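You operate a simulated robot arm through the tools that you are given. There is no shell and no other tool. Be economical: measure what you need, move in short steps, check, and stop when the job is done.

The job below is to be done with a simulated two-armed robot. You get a single attempt, and the scene is never put back.

TASK
Load yellow cloth, scrubbing pad and hand brush into the caddy; carry it to the worktop by the long bowl.
Fine: both hands on the caddy; the cloth lies flat in it.
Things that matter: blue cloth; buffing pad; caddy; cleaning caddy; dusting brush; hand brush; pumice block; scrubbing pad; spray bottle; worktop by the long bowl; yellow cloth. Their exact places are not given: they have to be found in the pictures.

It is judged by the outcome, as a careful person would: the job done as asked, and still so three seconds after it is handed in. It fails if anything else is knocked over, pushed out of place, dropped, spilled or broken. Flat cloth is picked up by pressing the open fingertips on it (5 to 10 N) and closing them slowly along it; thin cloth reads only 2 to 8 mm in the jaws.

THE ROBOT
Two 7-joint arms with fingered hands on one trunk, on a base that drives. Base frame: it is fixed to the floor where the robot stands at the start and does not move with it; the origin is under the middle of the robot, x ahead of it, y to its left, z up. Units: cm, rad, N and s.
The left shoulder is at the start at [2.7, 9.2, 126.5], the right one opposite. With the tool pointing down near the work surface each hand reaches from about 10 to 52 cm from the robot's upright axis, wherever it stands, measured 20 degrees to its own side. Places, roughly: buffing pad [50, 125, 150]; caddy [50, 10, 90]; hand brush (16x5x11 cm) [50, -30, 90]; pumice block [75, 125, 150]; scrubbing pad (10x7x8 cm) [60, -30, 90]; spray bottle [50, 125, 100]; worktop by the long bowl [60, -60, 90]. Payload 2.1 kg a hand.
Tool frame (each hand has its own): the origin (TCP) lies between the finger pads and is the grasp point; the fingertips stand 2 cm ahead of it; z points along the fingers, y is the line along which they close. Largest opening 6.8 cm; the body of the gripper starts 2.3 cm behind the TCP. The gripper is a hand of 5 fingers: y runs from the thumb to the fingers, the wrist lies at [-1, -7.9, -13.1] in the tool frame, and closing takes about 1.5 s.
Orientation is that of the tool frame in the base frame, as a unit quaternion [x, y, z, w]. With the fingers straight down and the wrist toward the robot, the tool's x, y and z point along [0, 1, 0], [1, 0, 0] and [0, 0, -1] of the base frame.

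THE INTERFACE
- The arms move only by the tool step_arm. It takes "left_series", "right_series" or both (then of equal length, played together; a hand with none holds still); each is a list of rows, each an object of numbers (a shift or turn left out is 0, a gripper value left out holds the last): "tx", "ty", "tz": the shift along the tool's x, y, z in cm; "wx", "wy", "wz": the turn, a rotation vector about the tool's x, y, z in rad. In form: [{"tx": .., "ty": .., "tz": .., "wx": .., "wy": .., "wz": ..}, ...]. A call has 1 to 20 rows; each row shifts and turns the commanded pose from where the row before left it, along the tool's axes as they then stand. "left_hand" and "right_hand" are, for a hand that has rows, the gripper command, from -1 (shut) to 1 (fully open), values between in proportion, set as the call begins (left out, the last holds). Rows are played at 5 a second. More than 5 cm and 0.15 rad between two rows, or a gripper value outside its range, and nothing of the call is played. Where a pose cannot be reached the arm comes as near as it can. A force on the tool above 40 N (or 10 N above the force at the start of the call, whichever is more), or a blocked arm, ends the call early, and 0.2 s more pass. The fingers move at their own pace (about 15.3 cm/s each) and stop on an object; they squeeze with about 29 N. The grip force told is the motor's: it shows also when the fingers shut on nothing. Time passes only in rows, and 0.2 s behind the last, so rows that do not move let the fingers close. It gives the time, the measured TCP pose, the force on the tool (base axes), the opening and the grip force at its end, in the units of the frame above (readings bear some noise), with the torque about the TCP (base axes, N m) and any sound that the robot's microphone picked up, and new pictures: "views" is both (left out), scene, wrist or none (wrist: the cameras of the hands that moved).
- Cameras (640 x 400 px; columns grow to the right, rows downward): "scene" is now at [11.21, -0.59, 143.87]; the picture's right is [-0.05, -1.00, -0.00], its down [-0.37, 0.02, -0.93] and it looks along [0.93, -0.05, -0.37] (base axes); focal length 214 px, centre (320, 200). "left" rides on the left gripper at [-5.5, -5.8, -7.2] in its tool frame; the picture's right is [-0.57, -0.39, 0.73], its down [0.73, -0.64, 0.23] and it looks along [0.38, 0.66, 0.65] (tool axes); focal length 226 px, centre (320, 200). "right" rides on the right gripper at [5.4, -5.8, -7.2] in its tool frame; the picture's right is [-0.57, 0.39, -0.73], its down [-0.73, -0.64, 0.23] and it looks along [-0.38, 0.66, 0.65] (tool axes); focal length 226 px, centre (320, 200).
- slide_trunk(by): slides the trunk up (or, below 0, down) by that many cm; the arms and the scene camera ride with it, the base frame stays. It gives what a move gives, with no picture.
- base_move(legs): drives the robot by 1 to 6 legs, each [ahead, left, turn to the left] in cm, cm and rad, along the robot's own axes; the way and the turn of a leg run together, so that a leg with both is an arc; at most 150 cm and 3.142 rad a leg. The arms and the cameras ride along, it lands a little off, and it stops where it bumps. It gives what a move gives, and a new picture of the scene camera.
- finger_targets(index, middle, ring, little, thumb_bend, thumb_turn, hand): sets how far each is bent, from 0 (flat) to 1 (curled in); at 0.3 the hand is open as for a grip, at 0.7 the pads meet at the TCP. One left out holds its place. A second passes; each finger stops where it meets its share of the squeeze, and holds until it gets a number again. A gripper value or a shape takes the hand back. It gives what a move gives, with no picture; readings hold the bend of each and the force on index, middle, ring, little, thumb and palm. thumb_turn goes from beside the hand (0) to across from the fingers (1), as for a grip.
- set_grasp(shape, hand): the hand has 5 fingers and takes this shape, open, in about a second: jaw (thumb against the fingers, like two jaws); tri (thumb and two fingers); tip (a fingertip pinch); poke (one finger out to press); point (the index stretched); flat (the hand flat); cup (the hand cupped); fist (a fist). The gripper value then closes the fingers along that shape, each until it touches; the sizes above hold for jaw. It gives what a move gives, with no picture.
- turn_head(pan, tilt): turns the head with the scene camera to pan (to the left, within 1.501 rad either way) and tilt (down, from -0.506 to 1.204), counted from straight ahead of the robot. It gives what a move gives, and a new picture of the scene camera.
- probe_pixels(camera, pixels): there is no depth. For up to 12 entries [column, row, z] of the newest picture of that camera ("zoom" is the newest enlarged one), the place [x, y] in the base frame at which the ray of that pixel passes the height z, good to about 0.2 cm. It takes no simulated time.
- close_up(camera, box): a new picture of the part [left, top, right, bottom] of that camera's present view, enlarged. It takes no simulated time.
- job_done(): hands the job in; it is judged then, once.

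Keep the steps short. Do not move on a guess: measure, check each grasp and each placing, and mend mistakes. In all there are 80 turns and 260 pictures (those below and enlarged ones count). Leave the grippers open and the arms clear of the work at the hand-in unless told otherwise, and finish with a single line.

The tools are called after "Emit:" as name(argument=value, ...) on one line, values as JSON. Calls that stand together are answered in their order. step_arm: Moves the arms, as the interface text tells. Its arguments: {"type":"object","properties":{"left_series":{"type":"array","items":{"type":"object","properties":{"tx":{"type":"number"},"ty":{"type":"number"},"tz":{"type":"number"},"wx":{"type":"number"},"wy":{"type":"number"},"wz":{"type":"number"}}}},"left_hand":{"type":"number"},"right_series":{"type":"array","items":{"type":"object","properties":{"tx":{"type":"number"},"ty":{"type":"number"},"tz":{"type":"number"},"wx":{"type":"number"},"wy":{"type":"number"},"wz":{"type":"number"}}}},"right_hand":{"type":"number"},"views":{"type":"string","enum":["both","scene","wrist","none"]}},"required":[]} The other tools are called the same way: slide_trunk (by) slides the trunk up or down; set_grasp (shape, hand) gives the hand a shape; finger_targets (index, middle, ring, little, thumb_bend, thumb_turn, hand) moves the fingers one by one; base_move (legs) drives the base; turn_head (pan, tilt) turns the head that bears the scene camera; probe_pixels (camera, pixels) gives the place at which the rays of pixels pass given heights; close_up (camera, box) takes an enlarged picture of a part of a camera's view; job_done () hands the job in.

At the start:

```text
time_s: 0.0
left_tcp_pos: [41.03, 5.39, 139.99]
left_tool_rot: [0.707, 0.707, 0.0, 0.0]
left_wrist_force: [-0.1, -0.7, 0.1]
left_ft_torque: [0.0, -0.02, -0.02]
left_width: 6.74
left_grasp_force: 0.0
left_shape: jaw
left_bend: [0.3, 0.3, 0.3, 0.3, 0.3, 0.98]
left_finger forces: [0.0, 0.0, 0.0, 0.0, 0.1, 0.0]
right_tcp_pos: [31.84, -17.47, 121.96]
right_tool_rot: [0.707, 0.707, 0.001, 0.0]
right_wrist_force: [-0.1, 0.5, 0.5]
right_ft_torque: [-0.01, 0.05, 0.03]
right_width: 6.77
right_grasp_force: 0.0
right_shape: jaw
right_bend: [0.3, 0.3, 0.3, 0.3, 0.3, 0.98]
right_finger forces: [0.0, 0.0, 0.0, 0.0, 0.0, 0.0]
trunk travel left (down, up): [-50.4, 39.9]
robot x, y, heading: [0.05, -0.52, -0.001]
head pan, tilt: [-0.051, 0.375]
```

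scene: 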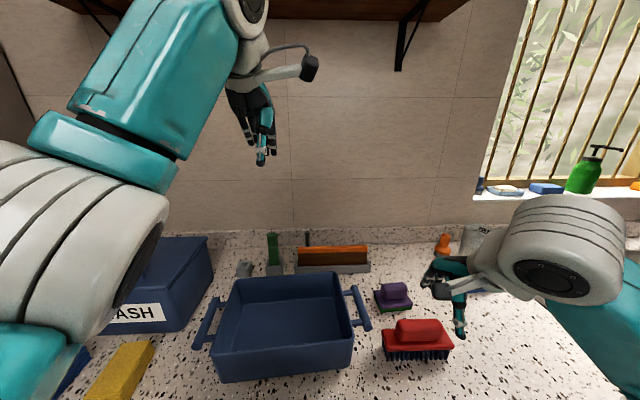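
right: 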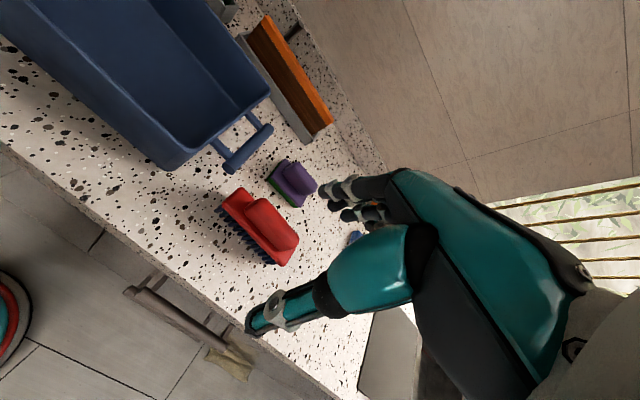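
left: 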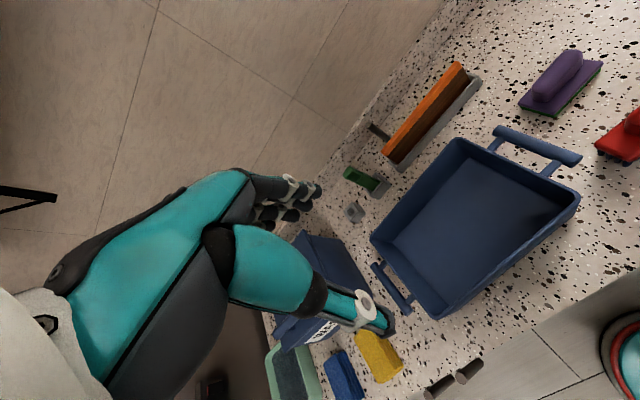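

I see the caddy in the middle, the purple scrubbing pad (395,295), the red brush (418,340) and the yellow cloth (120,370). I'll look down left and down right with the head.

Emit:
turn_head(pan=0.5, tilt=0.8)

Emit:
turn_head(pan=-0.7, tilt=0.7)

```text
time_s: 1.0
left_tcp_pos: [41.08, 5.23, 140.04]
left_tool_rot: [0.707, 0.708, -0.001, 0.0]
left_wrist_force: [-0.2, 0.4, -0.7]
left_ft_torque: [-0.01, -0.02, 0.01]
left_width: 6.77
left_grasp_force: 0.1
left_shape: jaw
left_bend: [0.3, 0.3, 0.3, 0.3, 0.3, 0.98]
left_finger forces: [0.0, 0.0, 0.0, 0.0, 0.0, 0.1]
right_tcp_pos: [31.9, -17.53, 121.8]
right_tool_rot: [0.707, 0.707, 0.0, 0.0]
right_wrist_force: [-0.4, -1.1, 0.1]
right_ft_torque: [-0.01, -0.04, 0.02]
right_width: 6.76
right_grasp_force: 0.1
right_shape: jaw
right_bend: [0.3, 0.3, 0.3, 0.3, 0.3, 0.98]
right_finger forces: [0.0, 0.1, 0.0, 0.1, 0.0, 0.1]
trunk travel left (down, up): [-50.4, 39.9]
robot x, y, heading: [-0.09, 0.18, 0.001]
head pan, tilt: [0.499, 0.799]
```

scene: 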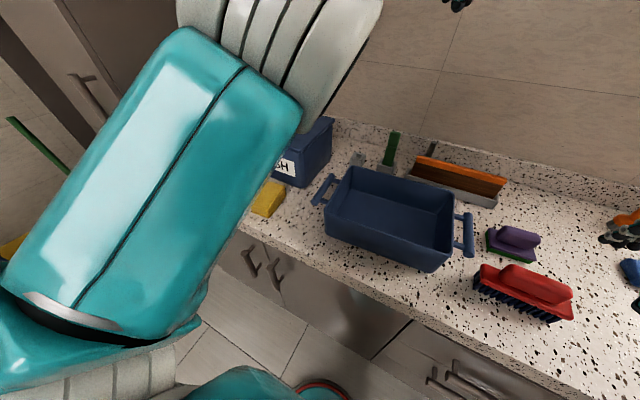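

```text
time_s: 2.4
left_tcp_pos: [41.09, 5.32, 140.03]
left_tool_rot: [0.707, 0.707, -0.001, -0.001]
left_wrist_force: [-0.5, -0.4, -0.7]
left_ft_torque: [0.0, 0.02, -0.02]
left_width: 6.79
left_grasp_force: 0.1
left_shape: jaw
left_bend: [0.3, 0.3, 0.3, 0.3, 0.3, 0.98]
left_finger forces: [0.1, 0.1, 0.0, 0.1, 0.0, 0.0]
right_tcp_pos: [31.75, -17.66, 121.82]
right_tool_rot: [0.707, 0.707, 0.001, 0.0]
right_wrist_force: [0.5, -1.2, 0.4]
right_ft_torque: [0.0, -0.01, -0.02]
right_width: 6.78
right_grasp_force: 0.1
right_shape: jaw
right_bend: [0.3, 0.3, 0.3, 0.3, 0.3, 0.98]
right_finger forces: [0.0, 0.0, 0.0, 0.0, 0.0, 0.1]
trunk travel left (down, up): [-50.4, 39.9]
robot x, y, heading: [0.15, 0.2, -0.003]
head pan, tilt: [-0.7, 0.7]
```

scene: 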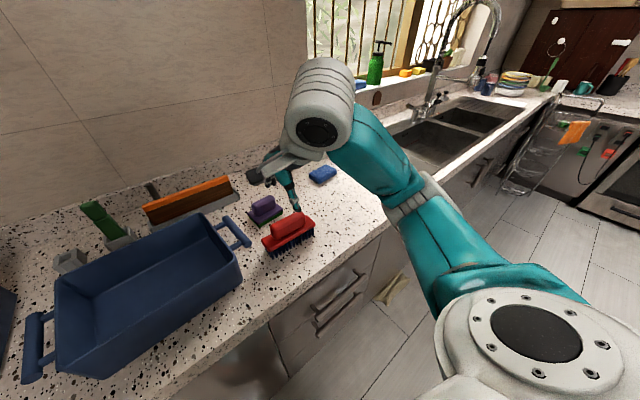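

Next I measure places: caddy corners, pad, brush, sink edge.

Emit:
probe_pixels(camera="scene", pixels=[[322, 178, 90], [355, 150, 90], [408, 172, 90], [265, 222, 90], [290, 255, 90], [380, 232, 90], [58, 290, 100], [215, 215, 100], [240, 270, 100], [440, 178, 90], [385, 125, 90], [120, 375, 90]])

Emit:
close_up(camera="scene", box=[200, 60, 520, 260])

Emit:
turn_head(pan=0.0, tilt=0.75)

```text
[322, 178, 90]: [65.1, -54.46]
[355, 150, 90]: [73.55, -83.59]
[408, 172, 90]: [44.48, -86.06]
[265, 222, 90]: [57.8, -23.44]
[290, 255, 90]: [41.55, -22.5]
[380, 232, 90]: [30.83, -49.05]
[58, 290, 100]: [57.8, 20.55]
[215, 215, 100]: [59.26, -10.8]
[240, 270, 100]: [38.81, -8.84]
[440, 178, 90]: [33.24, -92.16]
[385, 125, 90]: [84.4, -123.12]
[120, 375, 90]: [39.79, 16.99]
```

```text
2.00 times, centred on (360, 160) of scene
```

zoom: 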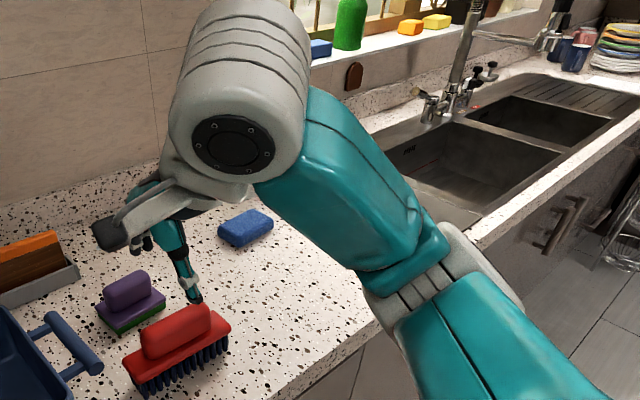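

```text
time_s: 3.4
left_tcp_pos: [41.14, 5.41, 140.02]
left_tool_rot: [0.707, 0.707, -0.001, -0.001]
left_wrist_force: [0.3, 1.1, -0.3]
left_ft_torque: [0.03, -0.02, -0.01]
left_width: 6.79
left_grasp_force: 0.0
left_shape: jaw
left_bend: [0.3, 0.3, 0.3, 0.3, 0.3, 0.98]
left_finger forces: [0.0, 0.0, 0.0, 0.1, 0.0, 0.1]
right_tcp_pos: [31.81, -17.56, 121.79]
right_tool_rot: [0.707, 0.707, 0.0, 0.0]
right_wrist_force: [0.5, 0.5, -0.6]
right_ft_torque: [0.02, 0.01, 0.01]
right_width: 6.77
right_grasp_force: 0.1
right_shape: jaw
right_bend: [0.3, 0.3, 0.3, 0.3, 0.3, 0.98]
right_finger forces: [0.1, 0.0, 0.2, 0.0, 0.1, 0.0]
trunk travel left (down, up): [-50.4, 39.9]
robot x, y, heading: [0.04, 0.09, -0.0]
head pan, tilt: [0.0, 0.75]
```

scene: 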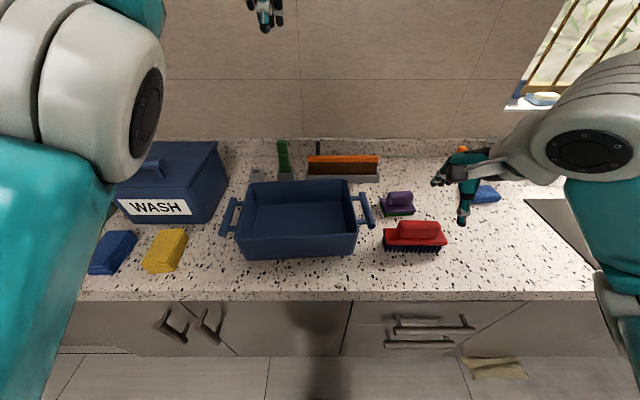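

Emit:
probe_pixels(camera="scene", pixels=[[152, 230, 92], [187, 230, 92], [177, 270, 90], [143, 270, 90], [240, 258, 90], [357, 257, 90], [249, 180, 102], [348, 180, 102], [383, 250, 90], [440, 250, 90], [381, 214, 90], [414, 214, 90]])

Emit:
close_up(camera="scene", box=[80, 150, 240, 300])

Emit:
close_up(camera="scene", box=[210, 130, 530, 300])

```text
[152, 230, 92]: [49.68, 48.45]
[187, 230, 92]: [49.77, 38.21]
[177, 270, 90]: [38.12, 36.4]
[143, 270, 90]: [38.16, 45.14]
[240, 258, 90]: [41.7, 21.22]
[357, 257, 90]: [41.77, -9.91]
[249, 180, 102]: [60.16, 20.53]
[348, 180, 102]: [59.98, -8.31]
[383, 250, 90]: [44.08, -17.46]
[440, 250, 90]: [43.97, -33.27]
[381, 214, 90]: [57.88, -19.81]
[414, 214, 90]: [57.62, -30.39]
```

```text
2.67 times, centred on (160, 225) of scene
```

zoom: 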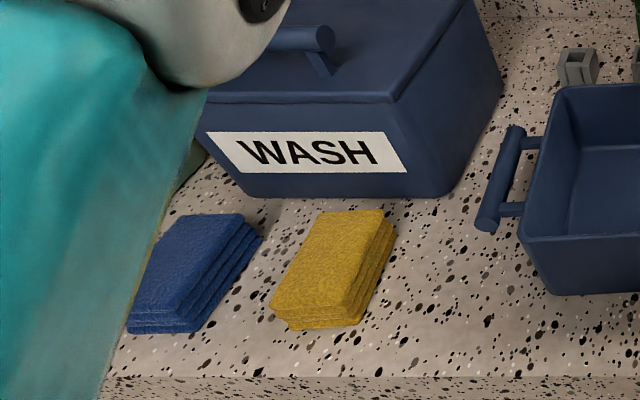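

```text
2.00 times, centred on (370, 215) of scene
```

zoom: 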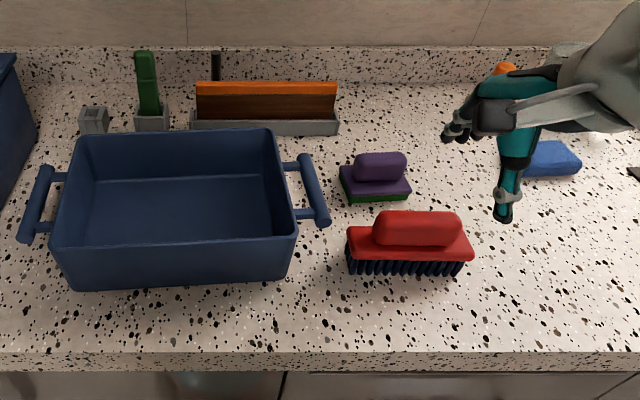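

Emit:
probe_pixels(camera="scene", pixels=[[236, 239, 100], [359, 233, 100], [249, 181, 100], [346, 179, 100], [219, 235, 98], [232, 199, 98], [360, 192, 98], [372, 226, 98], [142, 265, 93], [172, 265, 93], [160, 229.5, 93], [184, 229, 93]])

Emit:
probe_pixels(camera="scene", pixels=[[149, 273, 90], [174, 272, 90], [187, 236, 90], [388, 238, 97], [440, 236, 97], [398, 222, 101], [437, 220, 101], [392, 199, 98], [410, 199, 98], [380, 206, 93], [411, 205, 93], [387, 215, 90]])

Emit:
close_up(camera="left", box=[340, 40, 640, 240])

Emit:
close_up(camera="right", box=[180, 120, 340, 280])

```text
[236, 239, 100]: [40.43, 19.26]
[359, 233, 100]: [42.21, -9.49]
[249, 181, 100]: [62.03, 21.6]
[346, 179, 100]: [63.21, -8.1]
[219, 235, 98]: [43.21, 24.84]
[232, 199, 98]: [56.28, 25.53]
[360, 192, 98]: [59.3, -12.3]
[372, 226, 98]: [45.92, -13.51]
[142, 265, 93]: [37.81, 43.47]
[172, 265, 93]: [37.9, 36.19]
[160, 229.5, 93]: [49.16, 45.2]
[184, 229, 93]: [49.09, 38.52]
```

```text
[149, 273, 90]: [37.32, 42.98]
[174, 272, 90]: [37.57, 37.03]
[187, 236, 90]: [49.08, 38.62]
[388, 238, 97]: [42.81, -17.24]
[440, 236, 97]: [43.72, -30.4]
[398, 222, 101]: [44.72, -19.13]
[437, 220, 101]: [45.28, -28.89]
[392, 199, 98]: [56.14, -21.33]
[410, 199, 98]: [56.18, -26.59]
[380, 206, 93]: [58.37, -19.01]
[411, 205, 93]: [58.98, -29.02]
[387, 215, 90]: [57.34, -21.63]
```

```text
2.00 times, centred on (490, 140) of left
```

zoom: 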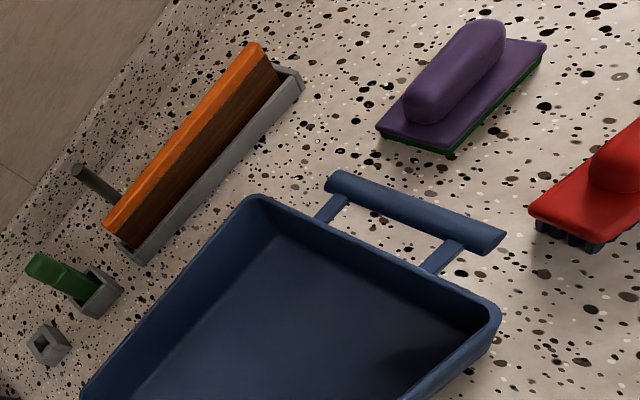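

```text
2.50 times, centred on (260, 200) of right
```

zoom: 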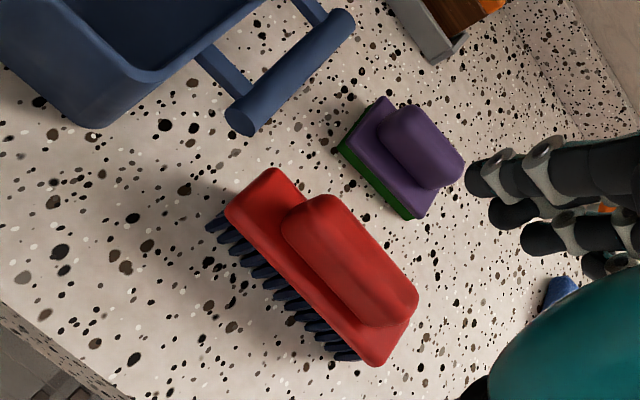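

The brush and pad handles both run along y, so the standard grip (closing along x) fits. The pad is out of reach, so I drive ahead a little and to the right.

Emit:
base_move(legs=[[5, -8, 0], [4, 0, 0]])

```text
time_s: 5.0
left_tcp_pos: [50.21, -2.54, 139.97]
left_tool_rot: [0.707, 0.707, 0.0, 0.0]
left_wrist_force: [0.0, -0.4, 0.3]
left_ft_torque: [-0.02, -0.03, 0.0]
left_width: 6.77
left_grasp_force: 0.0
left_shape: jaw
left_bend: [0.3, 0.3, 0.3, 0.3, 0.3, 0.98]
left_finger forces: [0.0, 0.0, 0.0, 0.0, 0.0, 0.0]
right_tcp_pos: [40.83, -25.39, 121.81]
right_tool_rot: [0.707, 0.707, -0.001, -0.001]
right_wrist_force: [-0.1, -0.4, 0.2]
right_ft_torque: [-0.01, -0.05, 0.0]
right_width: 6.78
right_grasp_force: 0.0
right_shape: jaw
right_bend: [0.3, 0.3, 0.3, 0.3, 0.3, 0.98]
right_finger forces: [0.0, 0.0, 0.1, 0.1, 0.0, 0.1]
trunk travel left (down, up): [-50.4, 39.9]
robot x, y, heading: [9.03, -8.02, 0.0]
head pan, tilt: [0.0, 0.75]
```

scene: 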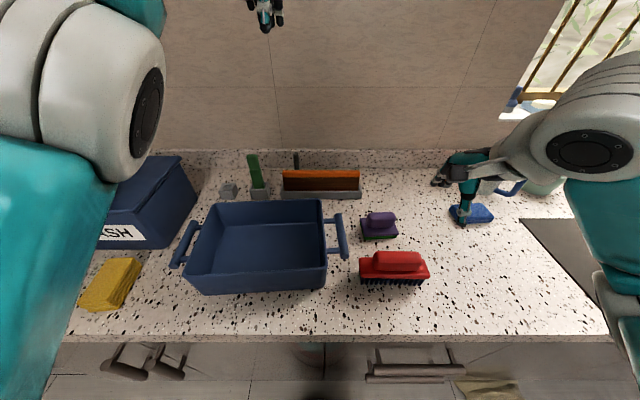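

Emit:
probe_pixels(camera="scene", pixels=[[374, 255, 101], [421, 254, 101], [374, 255, 99], [421, 254, 99], [369, 214, 98], [395, 213, 98], [369, 214, 96], [395, 213, 96], [520, 219, 90], [600, 335, 90], [451, 218, 90], [494, 218, 90]])

Emit:
close_up(camera="scene", box=[160, 180, 460, 310])

Emit:
close_up(camera="right", box=[80, 100, 400, 300])

```text
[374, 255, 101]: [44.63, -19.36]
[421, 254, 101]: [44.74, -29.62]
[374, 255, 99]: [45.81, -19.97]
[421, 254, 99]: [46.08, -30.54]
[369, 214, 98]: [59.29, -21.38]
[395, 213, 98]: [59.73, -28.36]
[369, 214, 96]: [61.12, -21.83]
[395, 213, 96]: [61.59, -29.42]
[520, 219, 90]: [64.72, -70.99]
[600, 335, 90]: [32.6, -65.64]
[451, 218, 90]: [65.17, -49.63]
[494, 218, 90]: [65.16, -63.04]
```

```text
2.13 times, centred on (310, 245) of scene
```

zoom: 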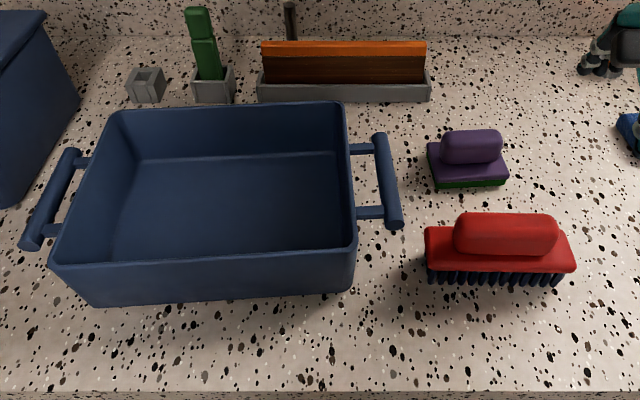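

```text
2.00 times, centred on (240, 200) of right
```

zoom: 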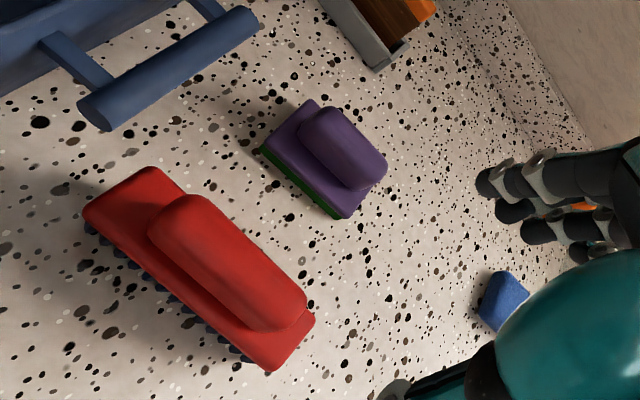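

The brush handle is around (45.5,-24.5). Before working I check the right side for what the "long bowl" is.

Emit:
turn_head(pan=-1.0, tilt=0.5)

Emit:
turn_head(pan=-1.4, tilt=0.4)

```text
time_s: 6.3
left_tcp_pos: [50.07, -2.55, 140.09]
left_tool_rot: [0.707, 0.707, -0.001, 0.0]
left_wrist_force: [-0.4, -0.3, 0.2]
left_ft_torque: [-0.02, -0.04, -0.02]
left_width: 6.78
left_grasp_force: 0.0
left_shape: jaw
left_bend: [0.3, 0.3, 0.3, 0.3, 0.3, 0.98]
left_finger forces: [0.0, 0.1, 0.1, 0.0, 0.0, 0.0]
right_tcp_pos: [40.73, -25.38, 121.9]
right_tool_rot: [0.707, 0.707, 0.0, 0.0]
right_wrist_force: [0.8, 0.9, 0.8]
right_ft_torque: [-0.01, 0.0, -0.01]
right_width: 6.77
right_grasp_force: 0.0
right_shape: jaw
right_bend: [0.3, 0.3, 0.3, 0.3, 0.3, 0.98]
right_finger forces: [0.0, 0.0, 0.1, 0.0, 0.0, 0.0]
trunk travel left (down, up): [-50.4, 39.9]
robot x, y, heading: [8.7, -7.99, -0.002]
head pan, tilt: [-1.0, 0.499]
```

scene: 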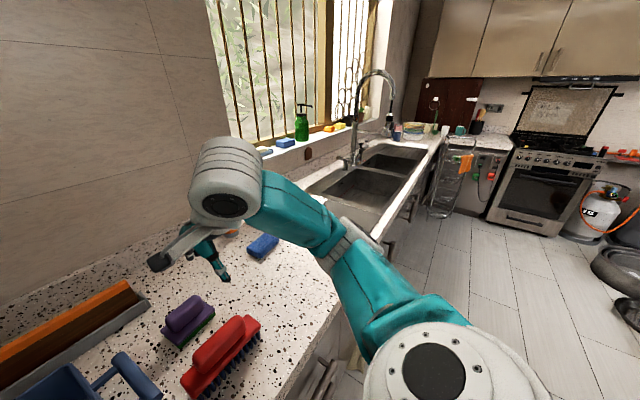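

```text
time_s: 7.2
left_tcp_pos: [50.12, -2.53, 140.05]
left_tool_rot: [0.707, 0.707, -0.001, -0.001]
left_wrist_force: [0.0, 0.0, 0.2]
left_ft_torque: [-0.03, -0.01, -0.04]
left_width: 6.79
left_grasp_force: 0.1
left_shape: jaw
left_bend: [0.3, 0.3, 0.3, 0.3, 0.3, 0.98]
left_finger forces: [0.0, 0.0, 0.0, 0.0, 0.0, 0.0]
right_tcp_pos: [40.83, -25.48, 121.79]
right_tool_rot: [0.707, 0.707, 0.0, 0.0]
right_wrist_force: [0.4, 0.1, 1.1]
right_ft_torque: [0.01, 0.0, -0.01]
right_width: 6.8
right_grasp_force: 0.0
right_shape: jaw
right_bend: [0.3, 0.3, 0.3, 0.3, 0.3, 0.98]
right_finger forces: [0.1, 0.0, 0.0, 0.0, 0.1, 0.1]
trunk travel left (down, up): [-50.4, 39.9]
robot x, y, heading: [8.93, -8.18, -0.001]
head pan, tilt: [-1.4, 0.4]
```

scene: 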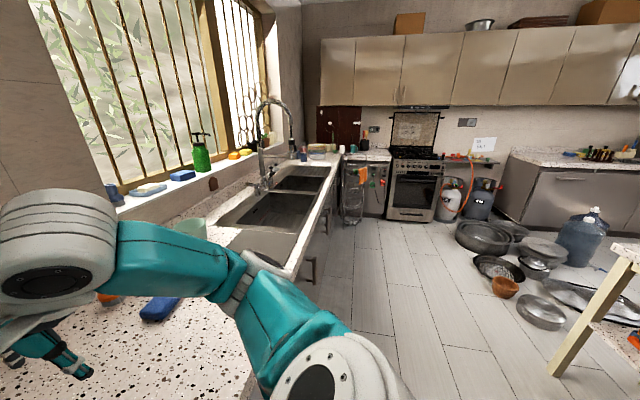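

The double sink is the "long bowl"; its left rim is near y=-66..-71. Target: worktop just left of it, in front of the blue sponge at x≥62. Now the right hand goes above the brush: look down again and hover at z≈108.

Emit:
turn_head(pan=-0.1, tilt=0.8)

Emit:
step_arm(right_series=[{"tx": 0.7, "ty": 2.5, "tz": 4}, {"ty": 2.2, "tz": 4}, {"tz": 4}], right_hand=1)

```text
time_s: 8.7
left_tcp_pos: [50.22, -2.45, 140.05]
left_tool_rot: [0.707, 0.707, -0.001, -0.001]
left_wrist_force: [-0.3, 0.5, -0.6]
left_ft_torque: [0.01, 0.0, -0.02]
left_width: 6.79
left_grasp_force: 0.0
left_shape: jaw
left_bend: [0.3, 0.3, 0.3, 0.3, 0.3, 0.98]
left_finger forces: [0.0, 0.0, 0.0, 0.0, 0.1, 0.0]
right_tcp_pos: [40.79, -25.48, 121.79]
right_tool_rot: [0.707, 0.707, -0.001, -0.001]
right_wrist_force: [0.1, 0.0, -0.3]
right_ft_torque: [0.0, 0.01, 0.01]
right_width: 6.76
right_grasp_force: 0.1
right_shape: jaw
right_bend: [0.3, 0.3, 0.3, 0.3, 0.3, 0.98]
right_finger forces: [0.0, 0.0, 0.1, 0.1, 0.0, 0.1]
trunk travel left (down, up): [-50.4, 39.9]
robot x, y, heading: [8.77, -7.7, 0.004]
head pan, tilt: [-0.099, 0.799]
```

scene: 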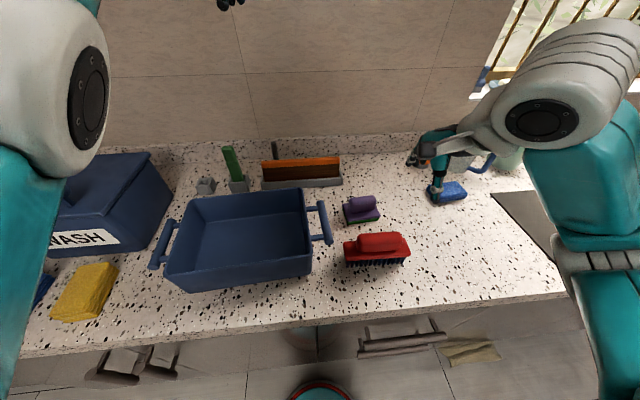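

```text
time_s: 9.4
left_tcp_pos: [50.09, -2.59, 140.07]
left_tool_rot: [0.707, 0.707, -0.001, -0.001]
left_wrist_force: [0.1, -0.6, -0.1]
left_ft_torque: [-0.03, 0.01, -0.01]
left_width: 6.76
left_grasp_force: 0.1
left_shape: jaw
left_bend: [0.3, 0.3, 0.3, 0.3, 0.3, 0.98]
left_finger forces: [0.0, 0.1, 0.0, 0.0, 0.0, 0.0]
right_tcp_pos: [45.64, -24.64, 109.79]
right_tool_rot: [0.708, 0.707, 0.0, 0.0]
right_wrist_force: [0.0, 0.0, -0.1]
right_ft_torque: [0.01, 0.02, 0.02]
right_width: 6.77
right_grasp_force: 0.2
right_shape: jaw
right_bend: [0.3, 0.3, 0.3, 0.3, 0.3, 0.98]
right_finger forces: [0.1, 0.0, 0.0, 0.1, 0.0, 0.0]
trunk travel left (down, up): [-50.4, 39.9]
robot x, y, heading: [8.56, -8.07, 0.003]
head pan, tilt: [-0.099, 0.799]
```

scene: 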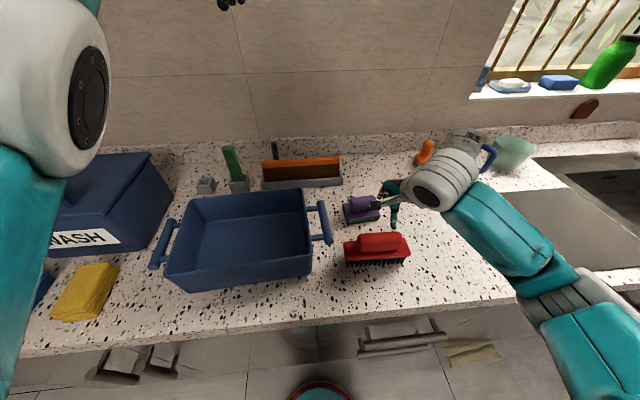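
right: 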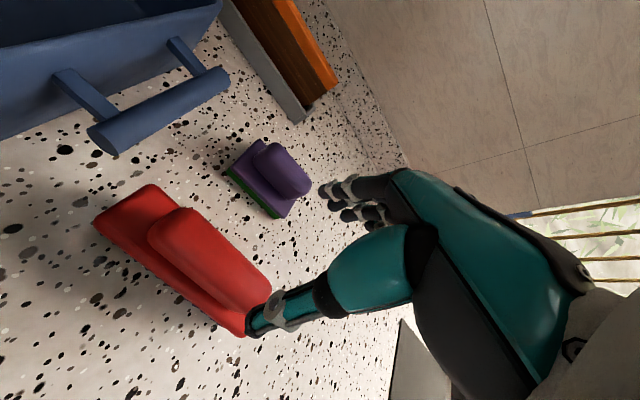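

Emit:
close_up(camera="right", box=[80, 130, 320, 350])

Emit:
close_up(camera="scene", box=[300, 170, 460, 290])

Emit:
probe_pixels(camera="right", pixels=[[150, 232, 99], [185, 208, 99], [265, 270, 99], [235, 325, 96], [152, 185, 96], [94, 225, 96]])

```text
1.82 times, centred on (200, 240) of right
```

zoom: 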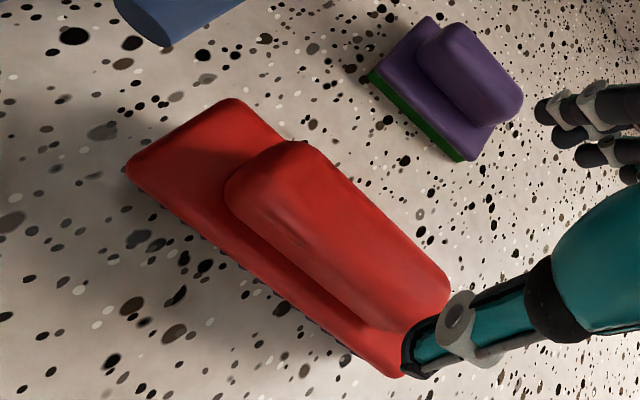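

```text
3.33 times, centred on (380, 230) of scene
```

zoom: 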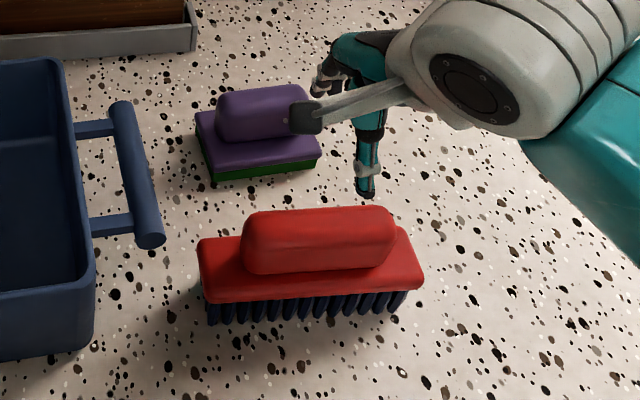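

```text
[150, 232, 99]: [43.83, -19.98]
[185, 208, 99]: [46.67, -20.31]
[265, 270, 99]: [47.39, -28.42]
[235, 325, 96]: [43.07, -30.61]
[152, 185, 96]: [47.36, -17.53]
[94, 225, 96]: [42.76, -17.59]
```

Handle centre ≈ (45.3,-24.4), ~3 cm wide; TCP is aligned. Descend to z≈99.5 then close.

Emit:
step_arm(right_series=[{"ty": -0.2, "tz": 4}, {"tz": 3}, {"tz": 2}, {"tz": 1.2}], views="both")

```text
time_s: 10.4
left_tcp_pos: [49.94, -2.55, 140.04]
left_tool_rot: [0.707, 0.707, 0.0, 0.0]
left_wrist_force: [-0.3, 0.4, 0.5]
left_ft_torque: [-0.03, 0.0, 0.04]
left_width: 6.77
left_grasp_force: 0.0
left_shape: jaw
left_bend: [0.3, 0.3, 0.3, 0.3, 0.3, 0.98]
left_finger forces: [0.0, 0.1, 0.0, 0.1, 0.1, 0.0]
right_tcp_pos: [45.29, -24.71, 99.52]
right_tool_rot: [0.707, 0.707, 0.0, 0.0]
right_wrist_force: [-0.1, 0.3, 0.7]
right_ft_torque: [-0.01, 0.0, -0.05]
right_width: 6.77
right_grasp_force: 0.0
right_shape: jaw
right_bend: [0.3, 0.3, 0.3, 0.3, 0.3, 0.98]
right_finger forces: [0.0, 0.0, 0.0, 0.0, 0.0, 0.0]
trunk travel left (down, up): [-50.4, 39.9]
robot x, y, heading: [8.93, -8.14, -0.003]
head pan, tilt: [-0.099, 0.799]
```

scene: 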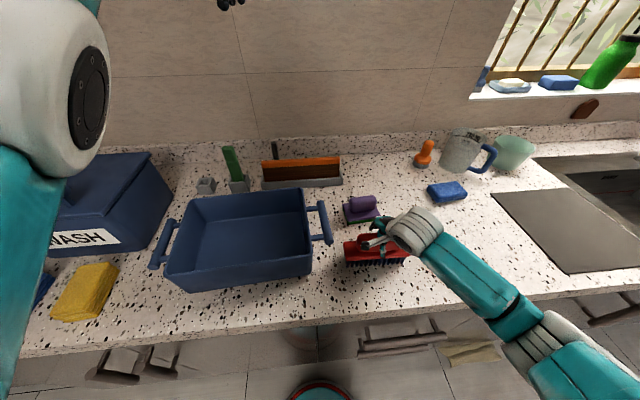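
right: 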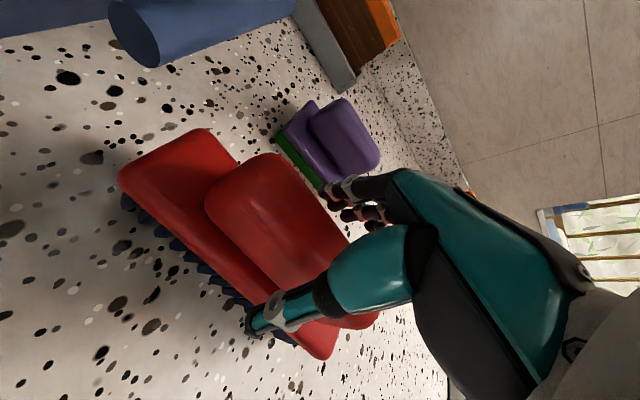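

No contact yet, handle is between thumb and fingers. Close.

Emit:
step_arm(right_series=[{}, {}, {}, {}, {}, {}, {}, {}], right_hand=-1, views="wrist")

```text
time_s: 12.2
left_tcp_pos: [50.16, -2.59, 140.09]
left_tool_rot: [0.707, 0.707, 0.0, 0.0]
left_wrist_force: [-0.3, 0.5, -0.5]
left_ft_torque: [0.03, 0.05, 0.0]
left_width: 6.76
left_grasp_force: 0.2
left_shape: jaw
left_bend: [0.3, 0.3, 0.3, 0.3, 0.3, 0.98]
left_finger forces: [0.0, 0.0, 0.1, 0.0, 0.0, 0.1]
right_tcp_pos: [45.29, -24.7, 99.59]
right_tool_rot: [0.707, 0.707, 0.0, 0.0]
right_wrist_force: [-0.3, -0.2, 0.3]
right_ft_torque: [-0.02, -0.01, -0.02]
right_width: 2.54
right_grasp_force: 29.2
right_shape: jaw
right_bend: [0.74, 0.54, 0.58, 0.71, 0.76, 0.94]
right_finger forces: [15.9, 6.4, 3.2, 0.0, 25.6, 0.0]
trunk travel left (down, up): [-50.4, 39.9]
robot x, y, heading: [9.27, -7.47, 0.002]
head pan, tilt: [-0.099, 0.799]
```

right: 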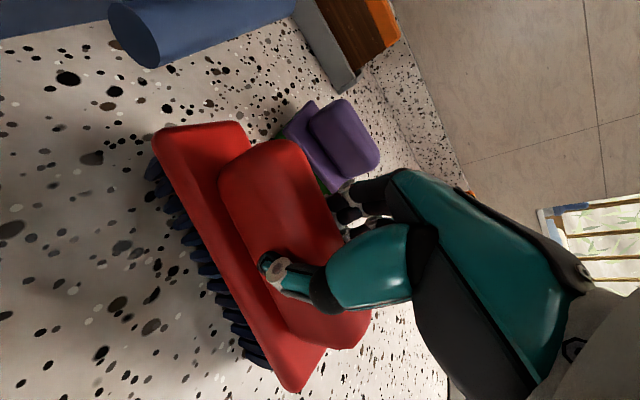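

Brush is held (2.5 cm). Lift it 22 cm and, meanwhile, measure the caddy.

Emit:
step_arm(right_series=[{"tz": -3}, {"tz": -4}, {"tz": -5}, {"tz": -5}, {"tz": -4}], views="both")

Emit:
close_up(camera="scene", box=[140, 170, 360, 310])

Emit:
close_up(camera="left", box=[340, 40, 640, 340])

```text
time_s: 13.4
left_tcp_pos: [49.98, -2.54, 140.09]
left_tool_rot: [0.707, 0.707, 0.0, 0.0]
left_wrist_force: [0.0, -0.5, -0.6]
left_ft_torque: [0.01, -0.03, 0.0]
left_width: 6.76
left_grasp_force: 0.1
left_shape: jaw
left_bend: [0.3, 0.3, 0.3, 0.3, 0.3, 0.98]
left_finger forces: [0.0, 0.0, 0.0, 0.1, 0.0, 0.0]
right_tcp_pos: [45.25, -24.6, 120.54]
right_tool_rot: [0.707, 0.708, 0.0, -0.001]
right_wrist_force: [0.3, -0.3, -1.8]
right_ft_torque: [-0.04, -0.02, -0.01]
right_width: 2.47
right_grasp_force: 29.1
right_shape: jaw
right_bend: [0.74, 0.55, 0.61, 0.71, 0.76, 0.91]
right_finger forces: [18.0, 6.5, 2.1, 0.0, 26.5, 0.0]
trunk travel left (down, up): [-50.4, 39.9]
robot x, y, heading: [9.03, -8.14, 0.002]
head pan, tilt: [-0.099, 0.799]
```

scene: 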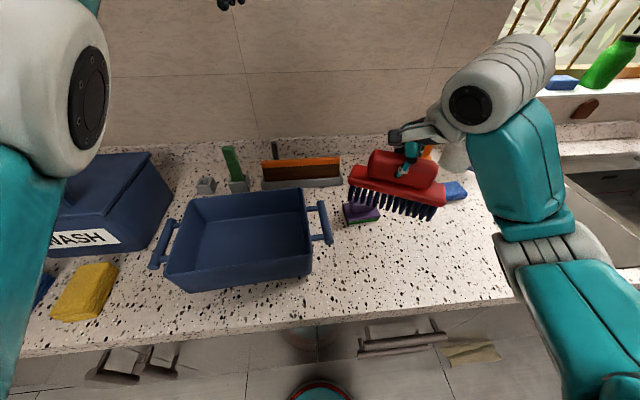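
right: 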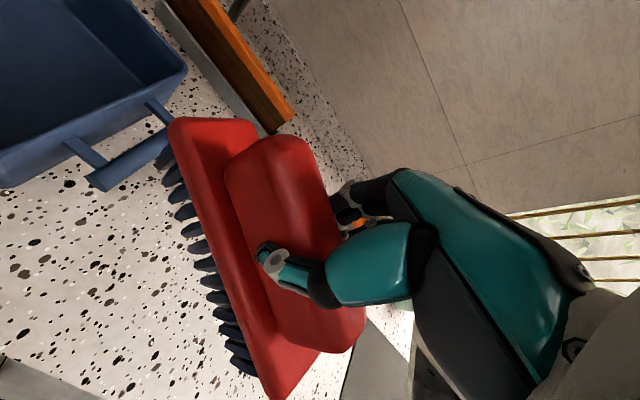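

```text
2.86 times, centred on (250, 240) of scene
```

zoom: 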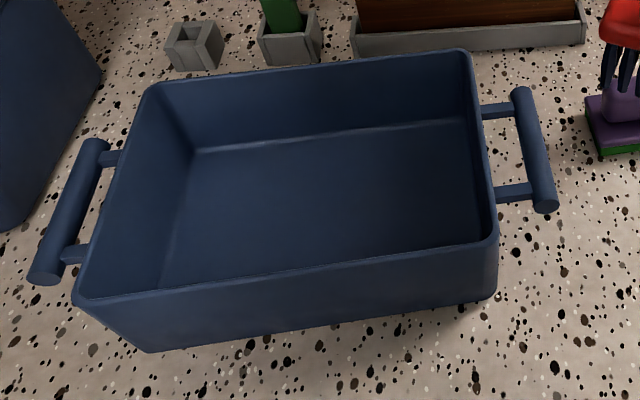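

```text
1.33 times, centred on (490, 190) of left
```

zoom: 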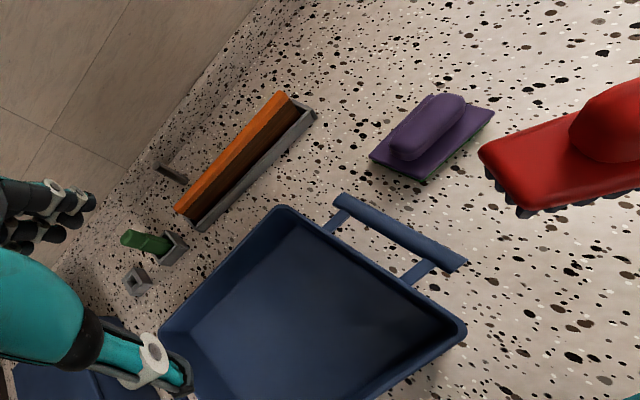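

Emit:
probe_pixels(camera="scene", pixels=[[302.5, 188.2, 100], [302.5, 188.2, 104], [312, 254, 100], [312, 254, 104], [164.3, 275, 102], [190.5, 199.7, 102], [189.8, 293.2, 90], [311.3, 274.3, 90], [153, 265, 98], [170, 221, 98], [318.5, 202, 98], [327, 242, 98]])

Emit:
probe_pixels(camera="zoom", pixels=[[285, 207, 100], [285, 207, 104], [466, 330, 100], [466, 330, 104], [338, 200, 98], [463, 265, 98], [338, 200, 102], [463, 265, 102]])

```text
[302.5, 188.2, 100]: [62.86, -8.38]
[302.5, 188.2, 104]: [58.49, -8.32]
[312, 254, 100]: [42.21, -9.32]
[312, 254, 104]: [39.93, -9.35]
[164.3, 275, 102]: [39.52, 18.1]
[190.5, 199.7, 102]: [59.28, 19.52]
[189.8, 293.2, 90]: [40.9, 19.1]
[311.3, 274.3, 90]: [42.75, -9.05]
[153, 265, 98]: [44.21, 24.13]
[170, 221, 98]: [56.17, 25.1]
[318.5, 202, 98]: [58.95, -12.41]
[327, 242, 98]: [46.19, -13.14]
```

```text
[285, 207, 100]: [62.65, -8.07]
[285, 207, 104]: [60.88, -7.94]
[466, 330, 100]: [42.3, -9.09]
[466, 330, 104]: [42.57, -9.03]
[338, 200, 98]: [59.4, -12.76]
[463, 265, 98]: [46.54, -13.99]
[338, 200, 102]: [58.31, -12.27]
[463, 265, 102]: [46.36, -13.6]
```

Caddy rim is at z≈100, spanning x 41–62, y −9…20; cloth about 7×11.5 cm. Brush hangs slightly tilted. First move the left hand out of the way (to the left), while the right carries the brush left above the rim.

Emit:
step_arm(left_series=[{"tx": 5}, {"tx": 5}, {"tx": 5}, {"tx": 5}, {"tx": 3}, {}], right_series=[{}, {}, {"tx": 4, "wy": -0.06}, {"tx": 5, "ty": 0.5, "wy": -0.06}, {"tx": 5, "ty": 0.5, "wy": -0.05}, {"tx": 4}], views="both")

Emit:
close_up(camera="scene", box=[140, 120, 460, 320])

```text
refused: row 4 steps farther than a row can; nothing moved
```

```text
2.00 times, centred on (300, 220) of scene
```

zoom: 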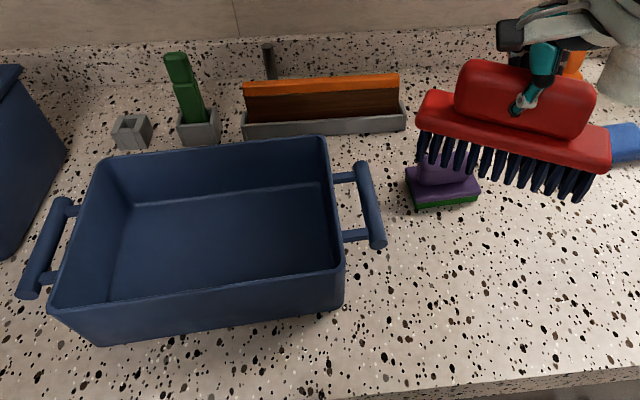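

Same with smaller rows; no rotation yet.

Emit:
step_arm(left_series=[{"tx": 5}, {"tx": 5}, {"tx": 5}, {"tx": 5}, {"tx": 3}, {}, {}], right_series=[{}, {}, {"tx": 4}, {"tx": 4.8, "ty": 0.5}, {"tx": 4.8, "ty": 0.5}, {"tx": 4.5}, {"tx": 4}], views="both")

Emit:
close_up(camera="scene", box=[140, 120, 460, 320])

```text
time_s: 15.1
left_tcp_pos: [49.47, 20.48, 139.53]
left_tool_rot: [0.707, 0.707, 0.0, -0.001]
left_wrist_force: [0.8, -0.4, 0.8]
left_ft_torque: [0.03, -0.03, -0.02]
left_width: 6.79
left_grasp_force: 0.1
left_shape: jaw
left_bend: [0.3, 0.3, 0.3, 0.3, 0.3, 0.98]
left_finger forces: [0.0, 0.0, 0.0, 0.0, 0.0, 0.1]
left hand out of reach, approached as far as the arm can: row 5
right_tcp_pos: [46.29, -2.46, 120.69]
right_tool_rot: [0.707, 0.707, 0.0, 0.001]
right_wrist_force: [0.2, 0.0, -1.1]
right_ft_torque: [-0.02, 0.0, -0.01]
right_width: 2.36
right_grasp_force: 29.2
right_shape: jaw
right_bend: [0.74, 0.55, 0.62, 0.71, 0.76, 0.9]
right_finger forces: [19.0, 6.4, 1.3, 0.0, 26.8, 0.0]
trunk travel left (down, up): [-50.4, 39.9]
robot x, y, heading: [8.9, -8.0, 0.002]
head pan, tilt: [-0.099, 0.799]
```

scene: 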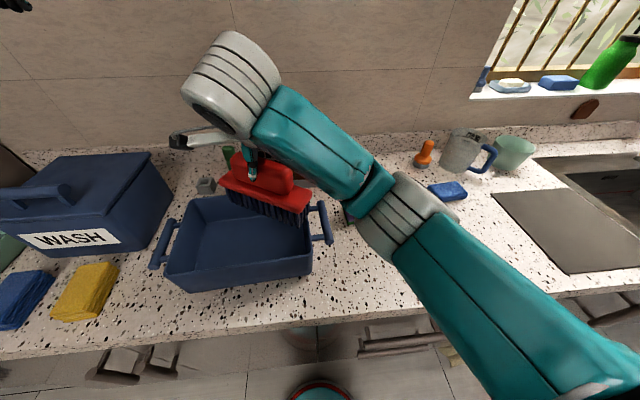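
right: 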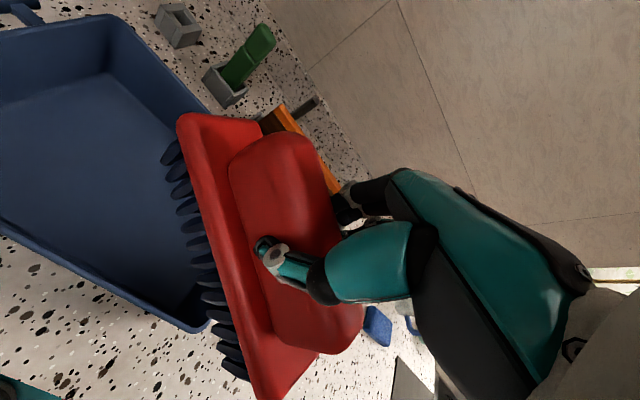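
left: 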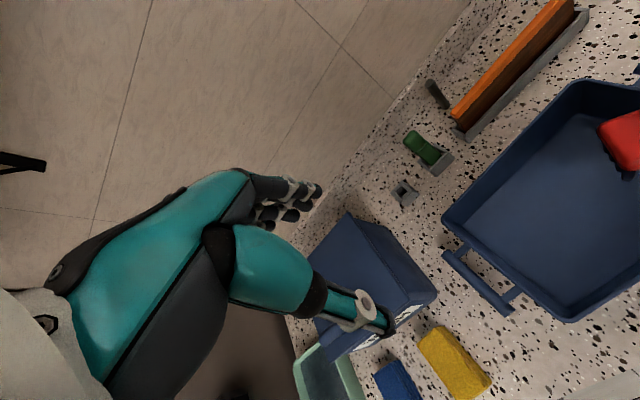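

```text
2.00 times, centred on (300, 220) of scene
```

zoom: 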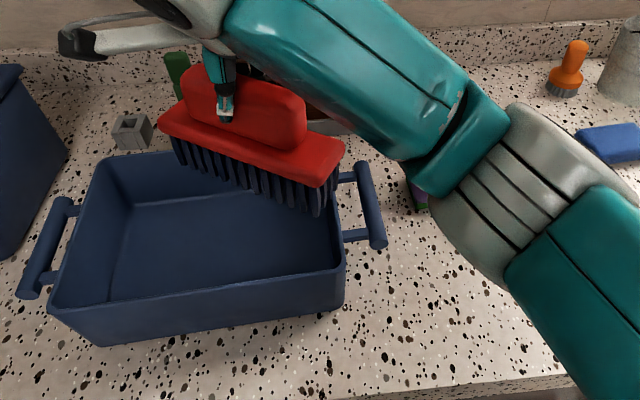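

The brush is tilted ~12° and yawed ~14° in the grip. I level it (wy −0.2, wz −0.18) and look.

Emit:
step_arm(right_series=[{"tx": 2, "wz": -0.09}, {"tx": 2, "wz": -0.09}, {"wy": -0.1}, {"wy": -0.1}, {}], views="both")

Emit:
close_up(camera="scene", box=[140, 120, 360, 300])

Emit:
close_up(camera="left", box=[440, 40, 640, 240])

```text
time_s: 16.2
left_tcp_pos: [49.59, 20.44, 139.58]
left_tool_rot: [0.707, 0.707, -0.001, -0.001]
left_wrist_force: [-0.9, -0.2, -0.4]
left_ft_torque: [-0.02, -0.02, 0.01]
left_width: 6.77
left_grasp_force: 0.1
left_shape: jaw
left_bend: [0.3, 0.3, 0.3, 0.3, 0.3, 0.98]
left_finger forces: [0.0, 0.0, 0.0, 0.0, 0.0, 0.0]
right_tcp_pos: [46.22, 1.35, 120.55]
right_tool_rot: [0.637, 0.764, -0.065, 0.078]
right_wrist_force: [0.1, -0.6, -3.1]
right_ft_torque: [-0.01, 0.0, 0.02]
right_width: 2.37
right_grasp_force: 29.3
right_shape: jaw
right_bend: [0.74, 0.55, 0.62, 0.71, 0.76, 0.89]
right_finger forces: [19.3, 6.2, 1.2, 0.1, 26.8, 0.1]
trunk travel left (down, up): [-50.4, 39.9]
robot x, y, heading: [8.73, -7.99, 0.003]
head pan, tilt: [-0.099, 0.799]
```

scene: 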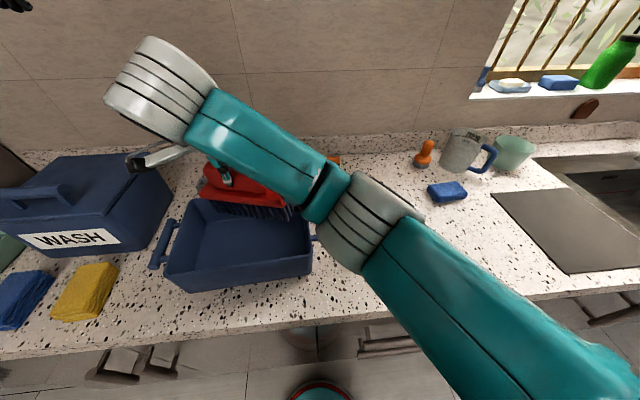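
right: 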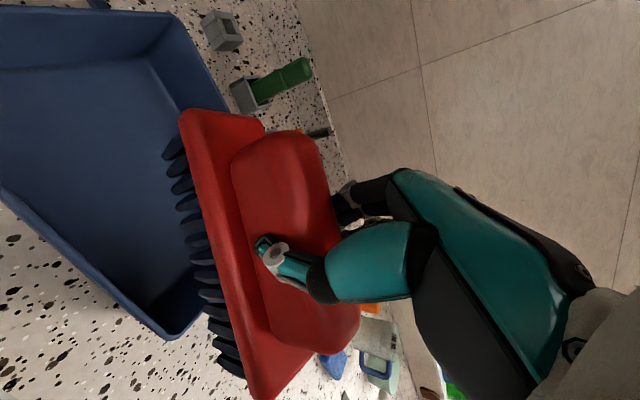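

```text
2.22 times, centred on (250, 210) of scene
```

zoom: 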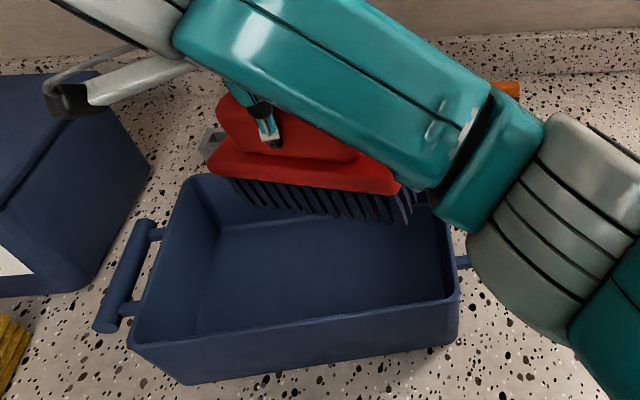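

```text
2.00 times, centred on (540, 140) of left
```

zoom: 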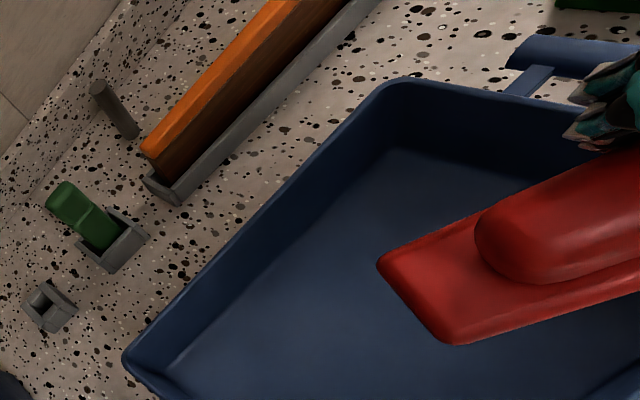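

Emit:
probe_pixels(camera="zoom", pixels=[[380, 265, 118], [450, 343, 118], [635, 303, 118], [480, 225, 121], [390, 85, 100], [130, 360, 100]])

Emit:
probe_pixels(camera="scene", pixels=[[200, 192, 117], [285, 206, 117], [200, 196.5, 117], [286, 206, 115], [210, 202, 112]])

Emit:
probe_pixels(camera="right", pixels=[[180, 115, 118], [262, 120, 118], [255, 398, 118], [315, 350, 118], [210, 335, 101]])

```text
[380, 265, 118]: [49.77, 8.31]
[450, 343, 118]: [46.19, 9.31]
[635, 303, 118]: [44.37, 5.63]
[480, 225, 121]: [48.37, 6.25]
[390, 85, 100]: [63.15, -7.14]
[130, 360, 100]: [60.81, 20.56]
```

```text
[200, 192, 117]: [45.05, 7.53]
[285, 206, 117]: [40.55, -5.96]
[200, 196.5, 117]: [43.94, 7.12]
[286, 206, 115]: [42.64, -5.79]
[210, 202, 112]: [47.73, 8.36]
```

```text
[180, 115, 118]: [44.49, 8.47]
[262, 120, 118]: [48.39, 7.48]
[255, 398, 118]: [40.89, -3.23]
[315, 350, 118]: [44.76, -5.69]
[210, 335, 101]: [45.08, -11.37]
```

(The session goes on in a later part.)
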